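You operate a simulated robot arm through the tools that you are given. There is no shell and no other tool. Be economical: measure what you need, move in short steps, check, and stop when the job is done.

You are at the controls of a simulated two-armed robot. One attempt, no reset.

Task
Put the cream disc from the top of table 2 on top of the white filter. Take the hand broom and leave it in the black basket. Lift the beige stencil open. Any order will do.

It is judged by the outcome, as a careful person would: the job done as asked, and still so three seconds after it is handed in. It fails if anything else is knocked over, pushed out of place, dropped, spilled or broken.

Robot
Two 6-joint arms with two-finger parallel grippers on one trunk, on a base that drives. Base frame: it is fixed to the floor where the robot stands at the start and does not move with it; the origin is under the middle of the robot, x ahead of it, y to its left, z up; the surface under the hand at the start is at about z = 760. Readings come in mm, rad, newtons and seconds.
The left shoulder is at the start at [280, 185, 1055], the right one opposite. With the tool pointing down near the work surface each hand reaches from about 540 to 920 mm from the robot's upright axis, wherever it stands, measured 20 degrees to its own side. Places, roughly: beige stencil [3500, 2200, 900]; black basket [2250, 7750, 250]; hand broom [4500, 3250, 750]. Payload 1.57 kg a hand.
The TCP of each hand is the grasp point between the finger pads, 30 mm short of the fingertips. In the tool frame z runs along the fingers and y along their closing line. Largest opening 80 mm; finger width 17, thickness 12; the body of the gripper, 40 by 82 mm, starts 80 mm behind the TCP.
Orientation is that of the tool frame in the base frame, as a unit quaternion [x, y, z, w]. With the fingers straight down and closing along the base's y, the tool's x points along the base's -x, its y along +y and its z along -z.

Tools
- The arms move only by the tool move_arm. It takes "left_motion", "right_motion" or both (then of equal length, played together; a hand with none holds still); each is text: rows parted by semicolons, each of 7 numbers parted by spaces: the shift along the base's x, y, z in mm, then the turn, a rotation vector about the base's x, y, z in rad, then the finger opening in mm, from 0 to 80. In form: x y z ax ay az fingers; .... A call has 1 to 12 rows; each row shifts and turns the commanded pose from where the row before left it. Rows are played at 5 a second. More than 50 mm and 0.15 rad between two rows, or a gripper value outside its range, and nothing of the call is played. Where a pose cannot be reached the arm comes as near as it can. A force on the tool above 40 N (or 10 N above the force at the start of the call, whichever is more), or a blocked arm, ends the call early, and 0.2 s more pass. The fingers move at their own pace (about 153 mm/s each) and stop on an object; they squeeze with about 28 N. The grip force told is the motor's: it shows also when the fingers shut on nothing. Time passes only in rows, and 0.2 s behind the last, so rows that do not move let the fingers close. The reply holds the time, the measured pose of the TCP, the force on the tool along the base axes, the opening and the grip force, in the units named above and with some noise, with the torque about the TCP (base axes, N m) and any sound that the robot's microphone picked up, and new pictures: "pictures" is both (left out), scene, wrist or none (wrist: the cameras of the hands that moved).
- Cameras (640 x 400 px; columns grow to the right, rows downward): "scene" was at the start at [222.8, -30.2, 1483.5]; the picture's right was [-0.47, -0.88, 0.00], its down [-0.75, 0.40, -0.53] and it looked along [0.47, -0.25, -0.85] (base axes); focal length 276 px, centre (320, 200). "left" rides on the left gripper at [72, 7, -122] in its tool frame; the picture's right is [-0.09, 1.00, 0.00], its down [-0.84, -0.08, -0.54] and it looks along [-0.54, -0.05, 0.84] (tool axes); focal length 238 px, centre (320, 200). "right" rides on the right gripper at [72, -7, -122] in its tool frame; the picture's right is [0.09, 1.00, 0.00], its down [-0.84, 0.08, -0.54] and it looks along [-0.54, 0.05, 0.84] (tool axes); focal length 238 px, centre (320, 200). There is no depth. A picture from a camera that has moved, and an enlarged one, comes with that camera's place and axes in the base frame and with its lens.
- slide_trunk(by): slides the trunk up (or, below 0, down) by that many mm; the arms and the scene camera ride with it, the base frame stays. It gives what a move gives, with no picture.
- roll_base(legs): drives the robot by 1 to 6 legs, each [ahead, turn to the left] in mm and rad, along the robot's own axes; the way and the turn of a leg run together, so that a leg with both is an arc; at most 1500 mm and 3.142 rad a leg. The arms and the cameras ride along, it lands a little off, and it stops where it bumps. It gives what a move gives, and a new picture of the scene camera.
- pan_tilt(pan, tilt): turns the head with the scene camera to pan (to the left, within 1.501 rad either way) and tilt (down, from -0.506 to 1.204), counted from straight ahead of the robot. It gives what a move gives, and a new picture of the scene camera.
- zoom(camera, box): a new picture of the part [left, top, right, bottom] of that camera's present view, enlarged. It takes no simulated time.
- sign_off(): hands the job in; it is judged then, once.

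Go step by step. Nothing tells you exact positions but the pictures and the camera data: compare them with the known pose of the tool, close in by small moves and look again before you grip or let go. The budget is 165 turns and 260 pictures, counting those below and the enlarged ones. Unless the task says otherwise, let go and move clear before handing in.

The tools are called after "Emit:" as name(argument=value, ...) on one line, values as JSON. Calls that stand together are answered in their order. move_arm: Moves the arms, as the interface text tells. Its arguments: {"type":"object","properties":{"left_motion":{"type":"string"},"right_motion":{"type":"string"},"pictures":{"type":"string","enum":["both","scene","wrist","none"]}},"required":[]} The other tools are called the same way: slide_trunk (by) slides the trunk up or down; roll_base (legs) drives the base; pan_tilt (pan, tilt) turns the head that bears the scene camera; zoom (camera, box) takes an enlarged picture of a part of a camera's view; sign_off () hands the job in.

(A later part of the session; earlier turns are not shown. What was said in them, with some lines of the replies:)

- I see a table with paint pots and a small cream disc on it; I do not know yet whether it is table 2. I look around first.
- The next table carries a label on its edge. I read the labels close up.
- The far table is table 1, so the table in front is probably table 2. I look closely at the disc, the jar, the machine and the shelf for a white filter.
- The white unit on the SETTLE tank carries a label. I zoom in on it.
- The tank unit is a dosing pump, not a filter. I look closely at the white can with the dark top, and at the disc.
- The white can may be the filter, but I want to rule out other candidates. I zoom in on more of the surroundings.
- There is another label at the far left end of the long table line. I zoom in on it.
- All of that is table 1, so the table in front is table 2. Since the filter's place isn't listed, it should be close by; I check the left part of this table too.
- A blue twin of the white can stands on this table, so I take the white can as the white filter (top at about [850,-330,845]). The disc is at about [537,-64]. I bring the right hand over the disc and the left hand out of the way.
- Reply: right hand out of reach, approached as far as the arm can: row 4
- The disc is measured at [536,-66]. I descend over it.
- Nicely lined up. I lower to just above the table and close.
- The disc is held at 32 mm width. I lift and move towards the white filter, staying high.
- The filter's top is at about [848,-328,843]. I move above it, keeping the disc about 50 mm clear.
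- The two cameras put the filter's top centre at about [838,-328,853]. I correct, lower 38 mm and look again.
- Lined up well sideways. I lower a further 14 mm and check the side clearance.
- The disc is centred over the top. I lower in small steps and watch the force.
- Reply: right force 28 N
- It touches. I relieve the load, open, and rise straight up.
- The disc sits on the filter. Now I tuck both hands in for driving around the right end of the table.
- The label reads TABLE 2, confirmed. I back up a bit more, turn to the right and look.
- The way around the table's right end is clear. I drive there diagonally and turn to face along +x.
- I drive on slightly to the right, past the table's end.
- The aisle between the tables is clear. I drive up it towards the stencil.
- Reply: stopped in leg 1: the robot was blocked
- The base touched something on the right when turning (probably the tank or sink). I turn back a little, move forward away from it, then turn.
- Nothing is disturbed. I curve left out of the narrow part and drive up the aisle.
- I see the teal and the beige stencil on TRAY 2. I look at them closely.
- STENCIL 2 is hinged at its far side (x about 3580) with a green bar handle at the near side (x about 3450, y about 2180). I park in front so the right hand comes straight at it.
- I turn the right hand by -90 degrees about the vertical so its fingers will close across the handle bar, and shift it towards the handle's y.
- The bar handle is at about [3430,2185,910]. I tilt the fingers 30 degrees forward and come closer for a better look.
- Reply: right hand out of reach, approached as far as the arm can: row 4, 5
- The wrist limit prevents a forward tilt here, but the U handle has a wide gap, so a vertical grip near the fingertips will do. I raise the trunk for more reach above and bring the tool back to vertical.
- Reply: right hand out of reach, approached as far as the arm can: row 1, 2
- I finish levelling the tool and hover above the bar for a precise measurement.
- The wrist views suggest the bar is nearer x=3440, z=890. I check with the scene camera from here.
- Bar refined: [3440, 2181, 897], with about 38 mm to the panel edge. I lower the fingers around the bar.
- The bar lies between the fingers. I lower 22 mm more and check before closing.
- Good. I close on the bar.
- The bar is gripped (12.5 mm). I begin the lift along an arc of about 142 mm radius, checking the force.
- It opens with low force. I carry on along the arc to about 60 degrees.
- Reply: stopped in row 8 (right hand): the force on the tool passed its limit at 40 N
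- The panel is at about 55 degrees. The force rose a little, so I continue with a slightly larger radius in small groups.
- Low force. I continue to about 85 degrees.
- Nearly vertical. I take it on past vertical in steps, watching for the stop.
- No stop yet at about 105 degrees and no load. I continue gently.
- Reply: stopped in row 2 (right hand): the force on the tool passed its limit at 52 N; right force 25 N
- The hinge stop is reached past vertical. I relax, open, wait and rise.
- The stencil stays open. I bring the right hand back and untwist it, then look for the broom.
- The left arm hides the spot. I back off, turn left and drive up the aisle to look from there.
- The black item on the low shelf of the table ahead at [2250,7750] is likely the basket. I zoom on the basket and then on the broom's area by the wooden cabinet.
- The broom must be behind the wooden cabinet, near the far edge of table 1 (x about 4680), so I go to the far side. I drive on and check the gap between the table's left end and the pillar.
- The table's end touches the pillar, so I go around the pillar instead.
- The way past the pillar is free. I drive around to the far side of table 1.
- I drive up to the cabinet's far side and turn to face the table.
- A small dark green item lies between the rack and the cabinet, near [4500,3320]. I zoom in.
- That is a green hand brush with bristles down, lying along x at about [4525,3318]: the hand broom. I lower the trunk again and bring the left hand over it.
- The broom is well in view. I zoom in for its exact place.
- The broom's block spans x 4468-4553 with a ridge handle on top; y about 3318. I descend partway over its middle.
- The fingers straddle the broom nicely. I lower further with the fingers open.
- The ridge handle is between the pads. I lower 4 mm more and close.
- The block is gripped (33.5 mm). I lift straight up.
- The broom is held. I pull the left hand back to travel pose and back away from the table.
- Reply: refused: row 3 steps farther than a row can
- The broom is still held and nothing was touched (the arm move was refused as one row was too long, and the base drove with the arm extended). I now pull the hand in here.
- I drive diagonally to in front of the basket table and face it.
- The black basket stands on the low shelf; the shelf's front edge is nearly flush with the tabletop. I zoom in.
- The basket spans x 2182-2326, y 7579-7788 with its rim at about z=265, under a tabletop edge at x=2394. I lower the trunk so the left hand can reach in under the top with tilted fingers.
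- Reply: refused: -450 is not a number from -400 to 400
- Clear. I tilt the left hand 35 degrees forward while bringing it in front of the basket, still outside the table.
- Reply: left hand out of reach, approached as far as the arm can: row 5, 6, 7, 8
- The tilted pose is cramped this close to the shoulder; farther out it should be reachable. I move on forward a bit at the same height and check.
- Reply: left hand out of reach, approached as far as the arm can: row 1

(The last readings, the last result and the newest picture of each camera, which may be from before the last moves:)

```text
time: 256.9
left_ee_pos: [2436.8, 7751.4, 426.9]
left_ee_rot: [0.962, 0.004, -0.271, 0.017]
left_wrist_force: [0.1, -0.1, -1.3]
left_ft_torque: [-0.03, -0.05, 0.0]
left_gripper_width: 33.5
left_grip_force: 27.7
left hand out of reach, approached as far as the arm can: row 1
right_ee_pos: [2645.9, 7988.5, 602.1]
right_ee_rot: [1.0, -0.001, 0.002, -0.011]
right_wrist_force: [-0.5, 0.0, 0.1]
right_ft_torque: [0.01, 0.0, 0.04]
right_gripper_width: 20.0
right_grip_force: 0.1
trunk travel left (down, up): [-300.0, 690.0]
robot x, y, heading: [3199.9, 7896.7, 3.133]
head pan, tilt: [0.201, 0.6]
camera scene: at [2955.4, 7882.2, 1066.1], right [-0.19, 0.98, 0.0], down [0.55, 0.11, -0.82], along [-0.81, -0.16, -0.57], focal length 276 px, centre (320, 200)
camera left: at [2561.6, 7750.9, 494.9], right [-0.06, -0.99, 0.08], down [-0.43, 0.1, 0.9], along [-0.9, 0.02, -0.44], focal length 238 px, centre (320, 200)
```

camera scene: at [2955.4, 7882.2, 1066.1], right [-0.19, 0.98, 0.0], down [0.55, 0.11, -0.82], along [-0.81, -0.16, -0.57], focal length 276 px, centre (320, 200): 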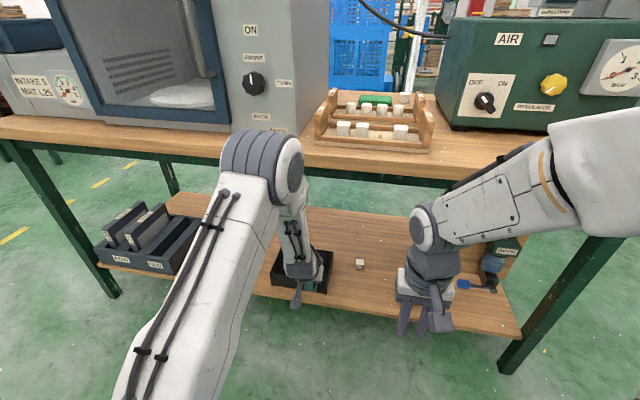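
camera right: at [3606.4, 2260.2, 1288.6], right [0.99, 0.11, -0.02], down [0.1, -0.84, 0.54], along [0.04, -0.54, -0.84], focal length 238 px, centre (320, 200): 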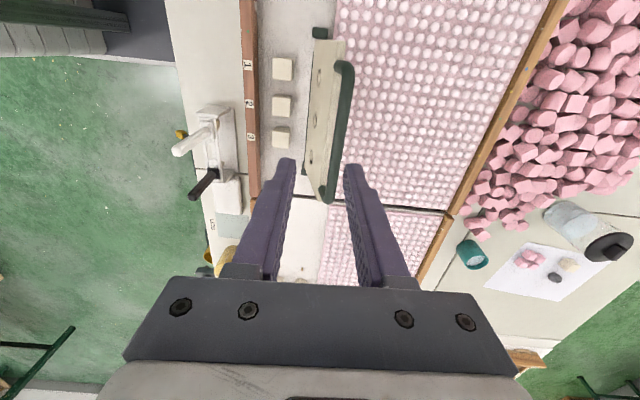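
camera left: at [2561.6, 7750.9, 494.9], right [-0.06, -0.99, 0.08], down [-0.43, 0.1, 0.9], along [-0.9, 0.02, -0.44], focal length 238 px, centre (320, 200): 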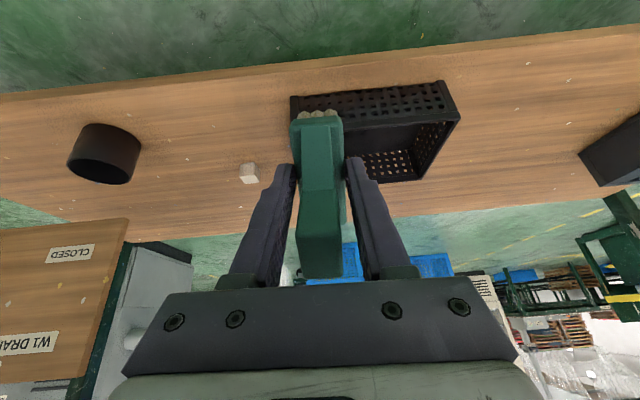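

This pose works. I zoom the wrist view to pin down the basket's rim and shelf edge.

Emit:
zoom(camera="left", box=[270, 40, 490, 200])

Emit:
zoom(camera="scene", box=[240, 220, 360, 310])

```text
2.50 times, centred on (380, 120) of left
camera zoom: at [2561.6, 7750.9, 494.9], right [-0.06, -0.99, 0.08], down [-0.43, 0.1, 0.9], along [-0.9, 0.02, -0.44], focal length 596 px, centre (170, 400)
```

zoom: 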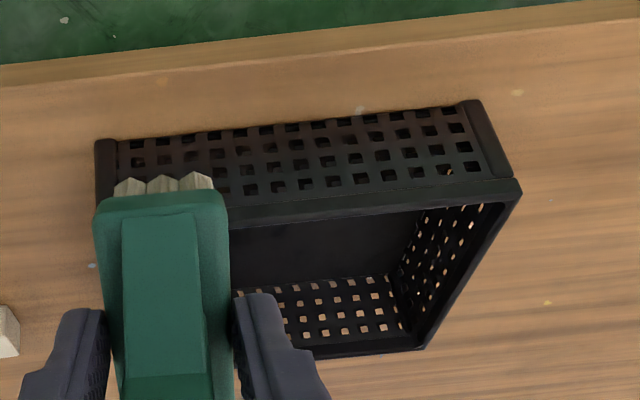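

```text
4.44 times, centred on (300, 265) of scene
camera zoom: at [2955.4, 7882.2, 1066.1], right [-0.19, 0.98, 0.0], down [0.55, 0.11, -0.82], along [-0.81, -0.16, -0.57], focal length 1225 px, centre (409, -89)
```

zoom: 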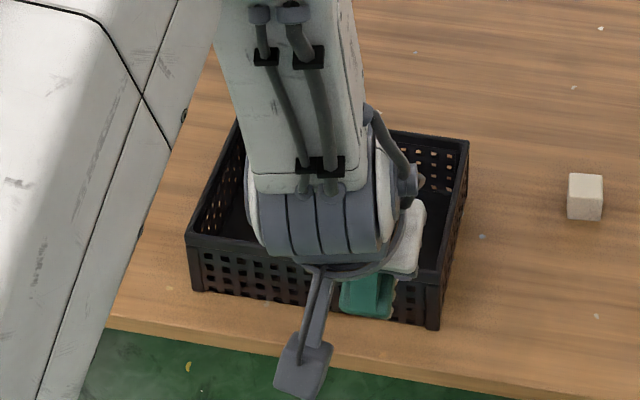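

Refined: rim at z=288, front wall x=2335, y 7580-7788, floor about 228; centre [2262,7684]. I move in over the basket, keeping the broom above the rim.

Emit:
move_arm(left_motion="-10 -16 -2 0 0 0 5; -10 -16 -2 0 0 0 5; -10 -16 -2 0 0 0 5; -10 -16 -2 0 0 0 5; 0 0 0 0 0 0 5", pictures="both")

```text
time: 258.1
left_ee_pos: [2384.5, 7707.2, 424.5]
left_ee_rot: [0.963, 0.005, -0.267, 0.022]
left_wrist_force: [-0.1, -0.1, -1.7]
left_ft_torque: [-0.02, -0.05, 0.0]
left_gripper_width: 33.5
left_grip_force: 28.2
left hand out of reach, approached as far as the arm can: row 2, 3, 4
right_ee_pos: [2644.9, 7988.9, 602.5]
right_ee_rot: [1.0, -0.002, 0.001, -0.012]
right_wrist_force: [0.7, 0.1, 0.5]
right_ft_torque: [0.01, 0.0, -0.01]
right_gripper_width: 20.0
right_grip_force: 0.0
trunk travel left (down, up): [-300.0, 690.0]
robot x, y, heading: [3198.2, 7895.8, 3.133]
head pan, tilt: [0.201, 0.6]
camera scene: at [2955.4, 7882.2, 1066.1], right [-0.19, 0.98, 0.0], down [0.55, 0.11, -0.82], along [-0.81, -0.16, -0.57], focal length 276 px, centre (320, 200)
camera left: at [2510.0, 7707.0, 494.3], right [-0.06, -0.99, 0.09], down [-0.44, 0.1, 0.89], along [-0.9, 0.01, -0.44], focal length 238 px, centre (320, 200)
```

scene: 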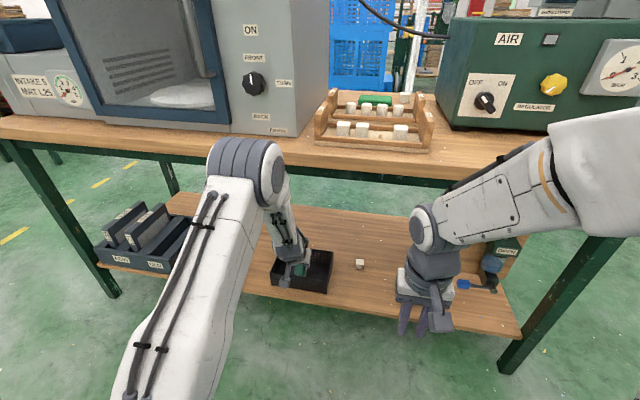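
left: 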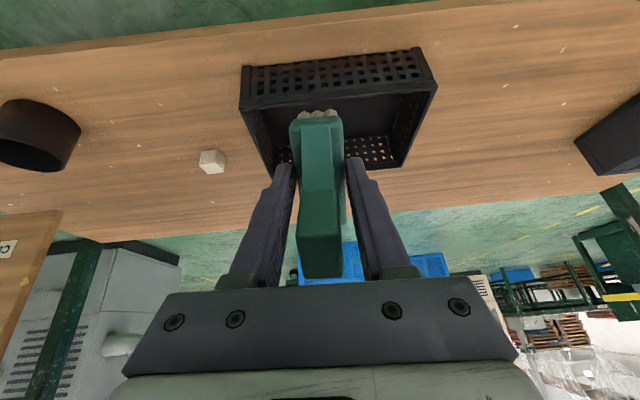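

Still clear. I continue inward to above the basket's centre.

Emit:
move_arm(left_motion="-20 -3 -3 0 0 0 5; -20 -4 -3 0 0 0 5; -20 -5 -4 0 0 0 5; -20 -6 -4 0 0 0 5; 0 0 0 0 0 0 5", pictures="both")

```text
time: 259.3
left_ee_pos: [2318.4, 7691.5, 415.8]
left_ee_rot: [0.962, 0.005, -0.271, 0.02]
left_wrist_force: [-0.3, 0.5, -2.3]
left_ft_torque: [0.03, -0.04, -0.03]
left_gripper_width: 33.2
left_grip_force: 28.0
left hand out of reach, approached as far as the arm can: row 4
right_ee_pos: [2645.8, 7989.2, 602.6]
right_ee_rot: [1.0, -0.002, 0.001, -0.012]
right_wrist_force: [0.2, 1.6, 0.6]
right_ft_torque: [0.02, -0.02, -0.02]
right_gripper_width: 20.2
right_grip_force: 0.1
trunk travel left (down, up): [-300.0, 690.0]
robot x, y, heading: [3200.1, 7892.1, 3.134]
head pan, tilt: [0.201, 0.6]
camera scene: at [2955.4, 7882.2, 1066.1], right [-0.19, 0.98, 0.0], down [0.55, 0.11, -0.82], along [-0.81, -0.16, -0.57], focal length 276 px, centre (320, 200)
camera left: at [2444.5, 7690.5, 482.6], right [-0.06, -0.99, 0.09], down [-0.43, 0.1, 0.9], along [-0.9, 0.02, -0.44], focal length 238 px, centre (320, 200)
```

scene: 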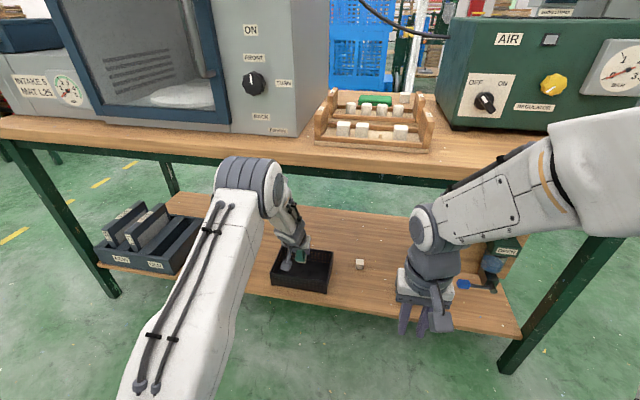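
left: 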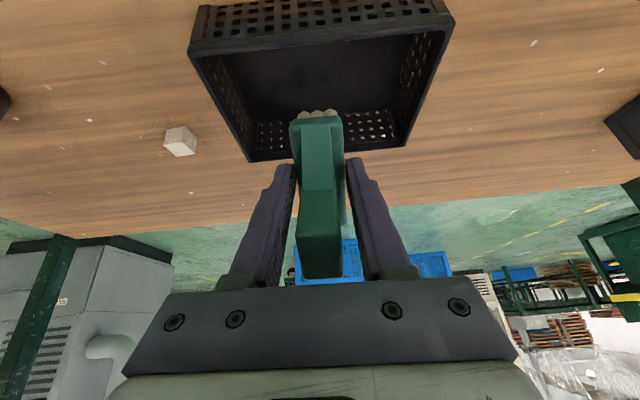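

The broom hangs over the basket, well centred. I go 18 mm further in and lower.

Emit:
move_arm(left_motion="-9 -3 -10 0 0 0 5; -9 -3 -15 0 0 0 5; 0 0 -20 0 0 0 5; 0 0 -15 0 0 0 5; 0 0 0 0 0 0 5", pictures="both")

Emit:
zoom(camera="scene", box=[240, 200, 360, 310])

```text
time: 260.5
left_ee_pos: [2303.3, 7685.9, 367.6]
left_ee_rot: [0.963, 0.003, -0.269, 0.017]
left_wrist_force: [0.1, 1.0, -1.8]
left_ft_torque: [-0.01, -0.05, 0.0]
left_gripper_width: 33.5
left_grip_force: 28.1
left hand out of reach, approached as far as the arm can: row 2, 3, 4
right_ee_pos: [2646.2, 7988.9, 601.8]
right_ee_rot: [1.0, -0.001, 0.001, -0.011]
right_wrist_force: [0.1, 0.9, -0.4]
right_ft_torque: [-0.01, 0.01, 0.01]
right_gripper_width: 19.9
right_grip_force: 0.0
trunk travel left (down, up): [-300.0, 690.0]
robot x, y, heading: [3198.4, 7896.7, 3.137]
head pan, tilt: [0.201, 0.6]
camera scene: at [2955.4, 7882.2, 1066.1], right [-0.19, 0.98, 0.0], down [0.55, 0.11, -0.82], along [-0.81, -0.16, -0.57], focal length 276 px, centre (320, 200)
camera left: at [2428.5, 7684.7, 435.3], right [-0.06, -0.99, 0.08], down [-0.44, 0.1, 0.89], along [-0.9, 0.02, -0.44], focal length 238 px, centre (320, 200)
```

scene: 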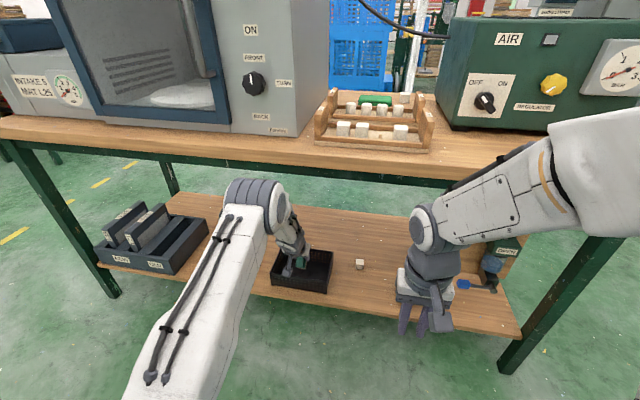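
left: 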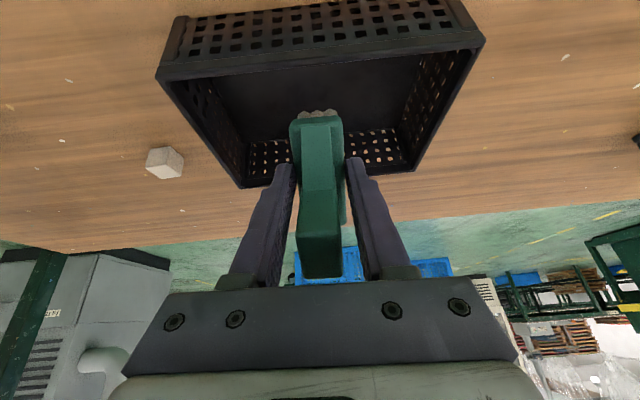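

```text
3.64 times, centred on (300, 255) of scene
camera zoom: at [2955.4, 7882.2, 1066.1], right [-0.19, 0.98, 0.0], down [0.55, 0.11, -0.82], along [-0.81, -0.16, -0.57], focal length 1002 px, centre (393, 0)
```

zoom: 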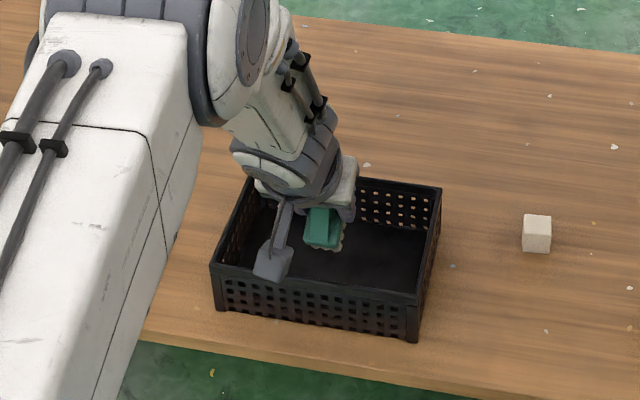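

The arm's downward reach is near its limit, so I lower the trunk the last 40 mm instead.

Emit:
slide_trunk(by=-38)

Emit:
zoom(camera="left", box=[140, 0, 500, 250])

Emit:
zoom(camera="scene", box=[240, 180, 360, 290])

```text
time: 261.4
left_ee_pos: [2304.6, 7685.8, 330.1]
left_ee_rot: [0.963, 0.003, -0.269, 0.017]
left_wrist_force: [0.5, -0.1, -0.8]
left_ft_torque: [0.0, -0.07, -0.01]
left_gripper_width: 33.2
left_grip_force: 27.9
right_ee_pos: [2645.0, 7989.2, 564.3]
right_ee_rot: [1.0, -0.002, 0.002, -0.011]
right_wrist_force: [0.2, 0.4, -0.6]
right_ft_torque: [-0.02, -0.01, 0.01]
right_gripper_width: 19.9
right_grip_force: 0.1
trunk travel left (down, up): [-262.0, 728.0]
robot x, y, heading: [3201.3, 7896.8, 3.134]
head pan, tilt: [0.201, 0.6]
```

```text
1.60 times, centred on (320, 125) of left
camera zoom: at [2428.5, 7684.8, 397.5], right [-0.06, -0.99, 0.08], down [-0.44, 0.1, 0.89], along [-0.9, 0.02, -0.44], focal length 381 px, centre (320, 320)
```

zoom: 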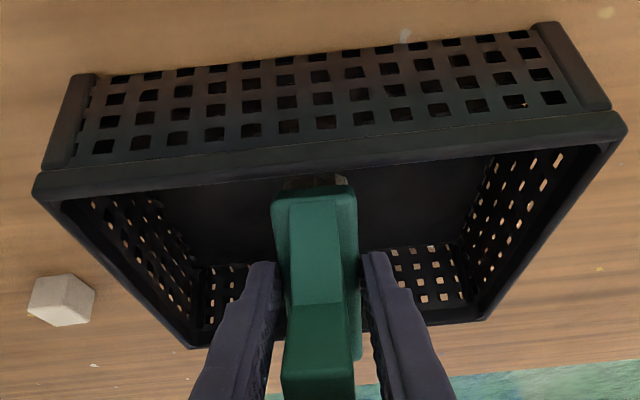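

```text
3.64 times, centred on (300, 235) of scene
camera zoom: at [2955.3, 7882.2, 1028.1], right [-0.19, 0.98, 0.0], down [0.55, 0.11, -0.82], along [-0.81, -0.16, -0.57], focal length 1002 px, centre (393, 73)
```

zoom: 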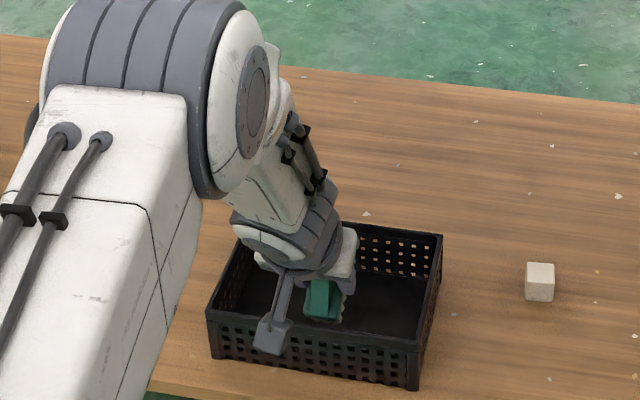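

The bristles are below the rim. I lower another 10 mm, feeling for contact.

Emit:
slide_trunk(by=-10)

```text
time: 261.9
left_ee_pos: [2303.2, 7685.8, 321.1]
left_ee_rot: [0.963, 0.002, -0.269, 0.016]
left_wrist_force: [0.8, 0.5, -1.9]
left_ft_torque: [0.01, -0.04, 0.0]
left_gripper_width: 33.1
left_grip_force: 27.7
right_ee_pos: [2645.4, 7989.0, 554.5]
right_ee_rot: [1.0, -0.001, 0.001, -0.011]
right_wrist_force: [-0.4, -0.4, 0.3]
right_ft_torque: [0.01, 0.01, 0.0]
right_gripper_width: 19.8
right_grip_force: 0.1
trunk travel left (down, up): [-252.0, 738.0]
robot x, y, heading: [3200.4, 7894.6, 3.137]
head pan, tilt: [0.201, 0.6]
```

Emit:
slide_trunk(by=-8)

```text
time: 262.5
left_ee_pos: [2302.9, 7685.3, 311.5]
left_ee_rot: [0.963, 0.003, -0.269, 0.017]
left_wrist_force: [0.0, 1.4, -1.2]
left_ft_torque: [-0.01, -0.1, 0.0]
left_gripper_width: 33.4
left_grip_force: 28.1
right_ee_pos: [2645.4, 7989.3, 546.5]
right_ee_rot: [1.0, -0.002, 0.001, -0.011]
right_wrist_force: [-0.2, -0.2, 0.2]
right_ft_torque: [0.02, -0.02, 0.0]
right_gripper_width: 19.9
right_grip_force: 0.1
trunk travel left (down, up): [-244.0, 746.0]
robot x, y, heading: [3198.9, 7892.6, 3.133]
head pan, tilt: [0.201, 0.6]
```

Emit:
slide_trunk(by=-6)

Emit:
zoom(camera="left", box=[140, 0, 500, 250])

```text
time: 263.1
left_ee_pos: [2303.5, 7686.0, 305.3]
left_ee_rot: [0.963, 0.003, -0.268, 0.018]
left_wrist_force: [0.0, 0.4, -1.8]
left_ft_torque: [0.02, -0.05, 0.0]
left_gripper_width: 33.5
left_grip_force: 28.1
right_ee_pos: [2646.1, 7989.2, 541.2]
right_ee_rot: [1.0, -0.002, 0.002, -0.011]
right_wrist_force: [0.9, -0.5, 0.4]
right_ft_torque: [0.01, 0.01, 0.04]
right_gripper_width: 20.0
right_grip_force: 0.1
trunk travel left (down, up): [-238.0, 752.0]
robot x, y, heading: [3199.7, 7892.6, 3.133]
head pan, tilt: [0.201, 0.6]
```

```text
1.60 times, centred on (320, 125) of left
camera zoom: at [2428.5, 7684.7, 373.5], right [-0.06, -0.99, 0.08], down [-0.44, 0.1, 0.89], along [-0.9, 0.02, -0.44], focal length 381 px, centre (320, 320)
```

zoom: 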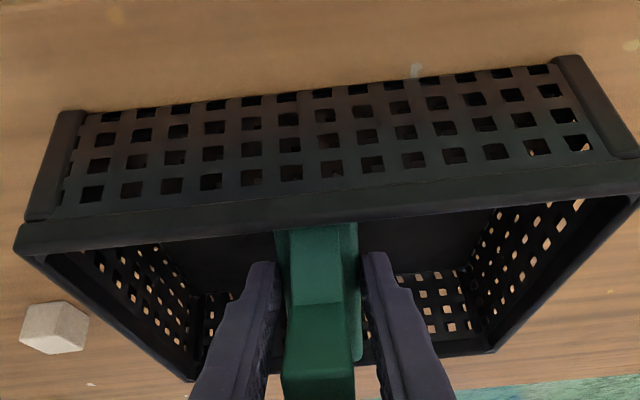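

Emit:
slide_trunk(by=-7)

Emit:
slide_trunk(by=-6)

```text
time: 263.6
left_ee_pos: [2301.0, 7685.4, 301.6]
left_ee_rot: [0.962, 0.004, -0.272, 0.018]
left_wrist_force: [1.1, 0.0, 12.4]
left_ft_torque: [0.21, 0.1, -0.04]
left_gripper_width: 33.2
left_grip_force: 28.1
right_ee_pos: [2646.5, 7988.7, 533.7]
right_ee_rot: [1.0, -0.002, 0.001, -0.012]
right_wrist_force: [0.9, -0.5, -0.7]
right_ft_torque: [-0.04, 0.04, -0.03]
right_gripper_width: 19.8
right_grip_force: 0.0
trunk travel left (down, up): [-231.0, 759.0]
robot x, y, heading: [3199.1, 7894.2, 3.132]
head pan, tilt: [0.201, 0.6]
```

```text
time: 264.2
left_ee_pos: [2300.6, 7684.7, 298.3]
left_ee_rot: [0.962, 0.004, -0.274, 0.019]
left_wrist_force: [-3.9, -3.9, 27.9]
left_ft_torque: [0.05, 0.59, 0.08]
left_gripper_width: 33.8
left_grip_force: 28.3
right_ee_pos: [2645.1, 7989.5, 528.2]
right_ee_rot: [1.0, -0.001, 0.001, -0.012]
right_wrist_force: [0.1, 0.3, -0.1]
right_ft_torque: [0.02, -0.02, -0.01]
right_gripper_width: 20.3
right_grip_force: 0.0
trunk travel left (down, up): [-225.0, 765.0]
robot x, y, heading: [3197.4, 7896.0, 3.133]
head pan, tilt: [0.201, 0.6]
```

It touches the basket floor. I relieve the load and open.

Emit:
slide_trunk(by=9)

Emit:
move_arm(left_motion="0 0 0 0 0 0 45; 0 0 0 0 0 0 60; 0 0 0 0 0 0 60; 0 0 0 0 0 0 60", pictures="wrist")

```text
time: 264.8
left_ee_pos: [2306.1, 7687.3, 298.8]
left_ee_rot: [0.964, 0.002, -0.265, 0.016]
left_wrist_force: [0.4, 0.6, 1.1]
left_ft_torque: [0.06, -0.07, 0.01]
left_gripper_width: 33.6
left_grip_force: 27.5
right_ee_pos: [2645.8, 7989.8, 536.8]
right_ee_rot: [1.0, -0.001, 0.001, -0.011]
right_wrist_force: [0.2, -0.3, -0.4]
right_ft_torque: [0.03, -0.02, 0.03]
right_gripper_width: 19.9
right_grip_force: 0.3
trunk travel left (down, up): [-234.0, 756.0]
robot x, y, heading: [3202.6, 7893.9, 3.133]
head pan, tilt: [0.201, 0.6]
```

```text
time: 265.8
left_ee_pos: [2304.5, 7685.2, 302.1]
left_ee_rot: [0.963, 0.004, -0.269, 0.017]
left_wrist_force: [0.7, -0.6, 0.2]
left_ft_torque: [0.02, -0.02, 0.01]
left_gripper_width: 60.3
left_grip_force: 0.0
right_ee_pos: [2645.8, 7987.8, 536.7]
right_ee_rot: [1.0, -0.001, 0.002, -0.011]
right_wrist_force: [-0.5, 0.2, -0.3]
right_ft_torque: [-0.02, -0.01, 0.0]
right_gripper_width: 20.1
right_grip_force: 0.0
trunk travel left (down, up): [-234.0, 756.0]
robot x, y, heading: [3201.7, 7899.4, 3.135]
head pan, tilt: [0.201, 0.6]
camera left: at [2428.5, 7684.7, 369.6], right [-0.06, -0.99, 0.08], down [-0.44, 0.1, 0.89], along [-0.9, 0.02, -0.44], focal length 238 px, centre (320, 200)
```

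left: 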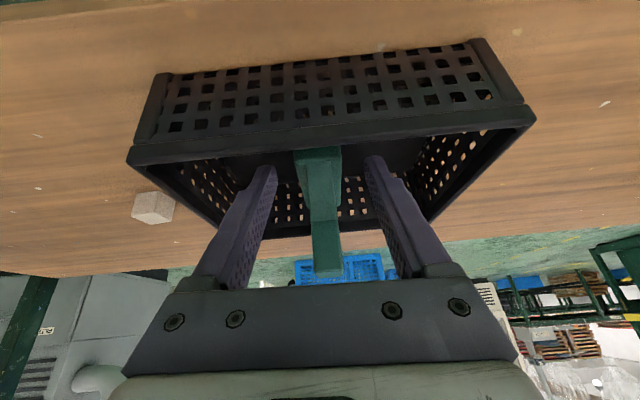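

The broom has settled in the basket. I raise the trunk to lift the open hand clear.

Emit:
slide_trunk(by=110)

Emit:
zoom(camera="left", box=[0, 0, 640, 400])

```text
time: 267.2
left_ee_pos: [2302.9, 7686.1, 411.9]
left_ee_rot: [0.963, 0.004, -0.269, 0.018]
left_wrist_force: [-0.3, -0.3, -0.6]
left_ft_torque: [-0.01, -0.02, 0.02]
left_gripper_width: 60.1
left_grip_force: 0.0
right_ee_pos: [2645.3, 7989.2, 646.2]
right_ee_rot: [1.0, -0.002, 0.002, -0.011]
right_wrist_force: [0.0, 1.0, 0.1]
right_ft_torque: [-0.01, -0.01, 0.02]
right_gripper_width: 20.0
right_grip_force: 0.1
trunk travel left (down, up): [-344.0, 646.0]
robot x, y, heading: [3200.7, 7894.3, 3.132]
head pan, tilt: [0.201, 0.6]
```

```text
1.00 times, centred on (320, 200) of left (not enlarged: the box is as wide or as high as the picture)
camera zoom: at [2428.6, 7684.7, 479.6], right [-0.06, -0.99, 0.08], down [-0.44, 0.1, 0.89], along [-0.9, 0.02, -0.44], focal length 238 px, centre (320, 200)
```

zoom: 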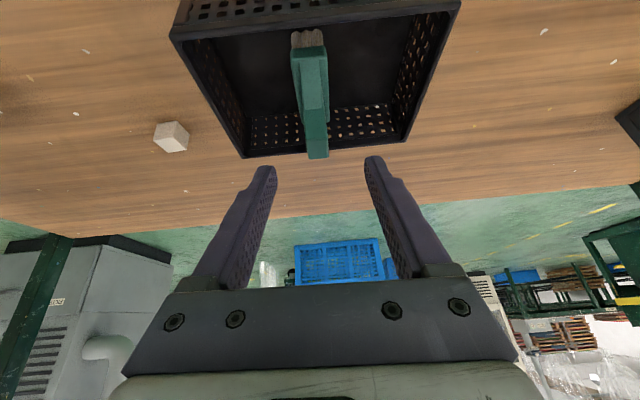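

The broom lies in the basket and the hand is clear above. I back the robot away and check.

Emit:
roll_base(legs=[[-350, 0]])

Emit:
pan_tilt(pan=0.2, tilt=0.45)

Emit:
zoom(camera="scene", box=[220, 160, 380, 280])

```text
time: 269.4
left_ee_pos: [2646.7, 7684.7, 411.3]
left_ee_rot: [0.963, 0.001, -0.269, 0.017]
left_wrist_force: [-0.3, 0.2, -0.8]
left_ft_torque: [0.01, -0.01, -0.01]
left_gripper_width: 59.9
left_grip_force: 0.0
right_ee_pos: [2990.3, 7986.7, 645.7]
right_ee_rot: [1.0, -0.003, 0.002, -0.011]
right_wrist_force: [-0.4, 0.3, 0.0]
right_ft_torque: [-0.03, -0.01, 0.02]
right_gripper_width: 19.9
right_grip_force: 0.0
trunk travel left (down, up): [-344.0, 646.0]
robot x, y, heading: [3545.7, 7889.9, 3.13]
head pan, tilt: [0.201, 0.6]
camera scene: at [3299.4, 7879.4, 1110.2], right [-0.19, 0.98, 0.0], down [0.55, 0.11, -0.83], along [-0.81, -0.16, -0.56], focal length 276 px, centre (320, 200)
```

scene: 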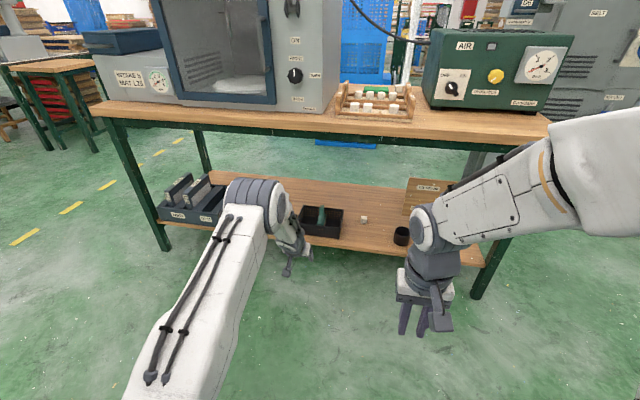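

```text
time: 270.1
left_ee_pos: [2647.1, 7684.8, 413.1]
left_ee_rot: [0.963, 0.001, -0.269, 0.017]
left_wrist_force: [-0.1, 1.0, 0.0]
left_ft_torque: [-0.01, 0.02, -0.02]
left_gripper_width: 60.2
left_grip_force: 0.1
right_ee_pos: [2989.6, 7986.6, 646.7]
right_ee_rot: [1.0, -0.003, 0.002, -0.011]
right_wrist_force: [0.2, -1.0, -0.4]
right_ft_torque: [0.02, 0.02, 0.0]
right_gripper_width: 20.0
right_grip_force: 0.0
trunk travel left (down, up): [-344.0, 646.0]
robot x, y, heading: [3543.0, 7889.7, 3.127]
head pan, tilt: [0.201, 0.45]
camera scene: at [3295.9, 7878.7, 1123.7], right [-0.19, 0.98, 0.0], down [0.43, 0.08, -0.9], along [-0.88, -0.17, -0.44], focal length 276 px, centre (320, 200)
```

scene: 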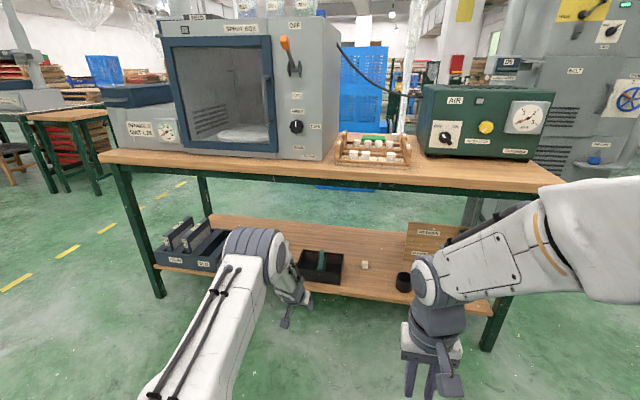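

```text
3.33 times, centred on (300, 220) of scene
camera zoom: at [3295.9, 7878.7, 1123.7], right [-0.19, 0.98, 0.0], down [0.43, 0.08, -0.9], along [-0.88, -0.17, -0.44], focal length 919 px, centre (387, 133)
```

zoom: 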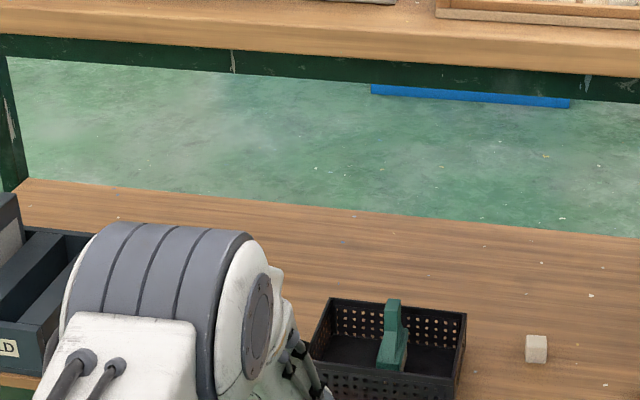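

The broom is in the basket, the disc is on the filter and the stencil stood open past vertical when I released it; the hands are clear. I hand in.

Emit:
sign_off()

```text
The job is handed in.
```

All three parts are done and handed in. The cream disc is on top of the white filter, STENCIL 2 (the beige one) is lifted open to its stop, and the hand broom is in the black basket.

- **Filter:** I took the white can on table 2 as the white filter, since nothing in the room was labelled as one.
- **Contact:** The base touched something, probably the SETTLE tank or the sink, while turning past the end of table 2. Nothing looked moved afterwards.
- **Not rechecked:** I did not go back to look at the disc or the stencil before handing in. Both were in place when I left them.
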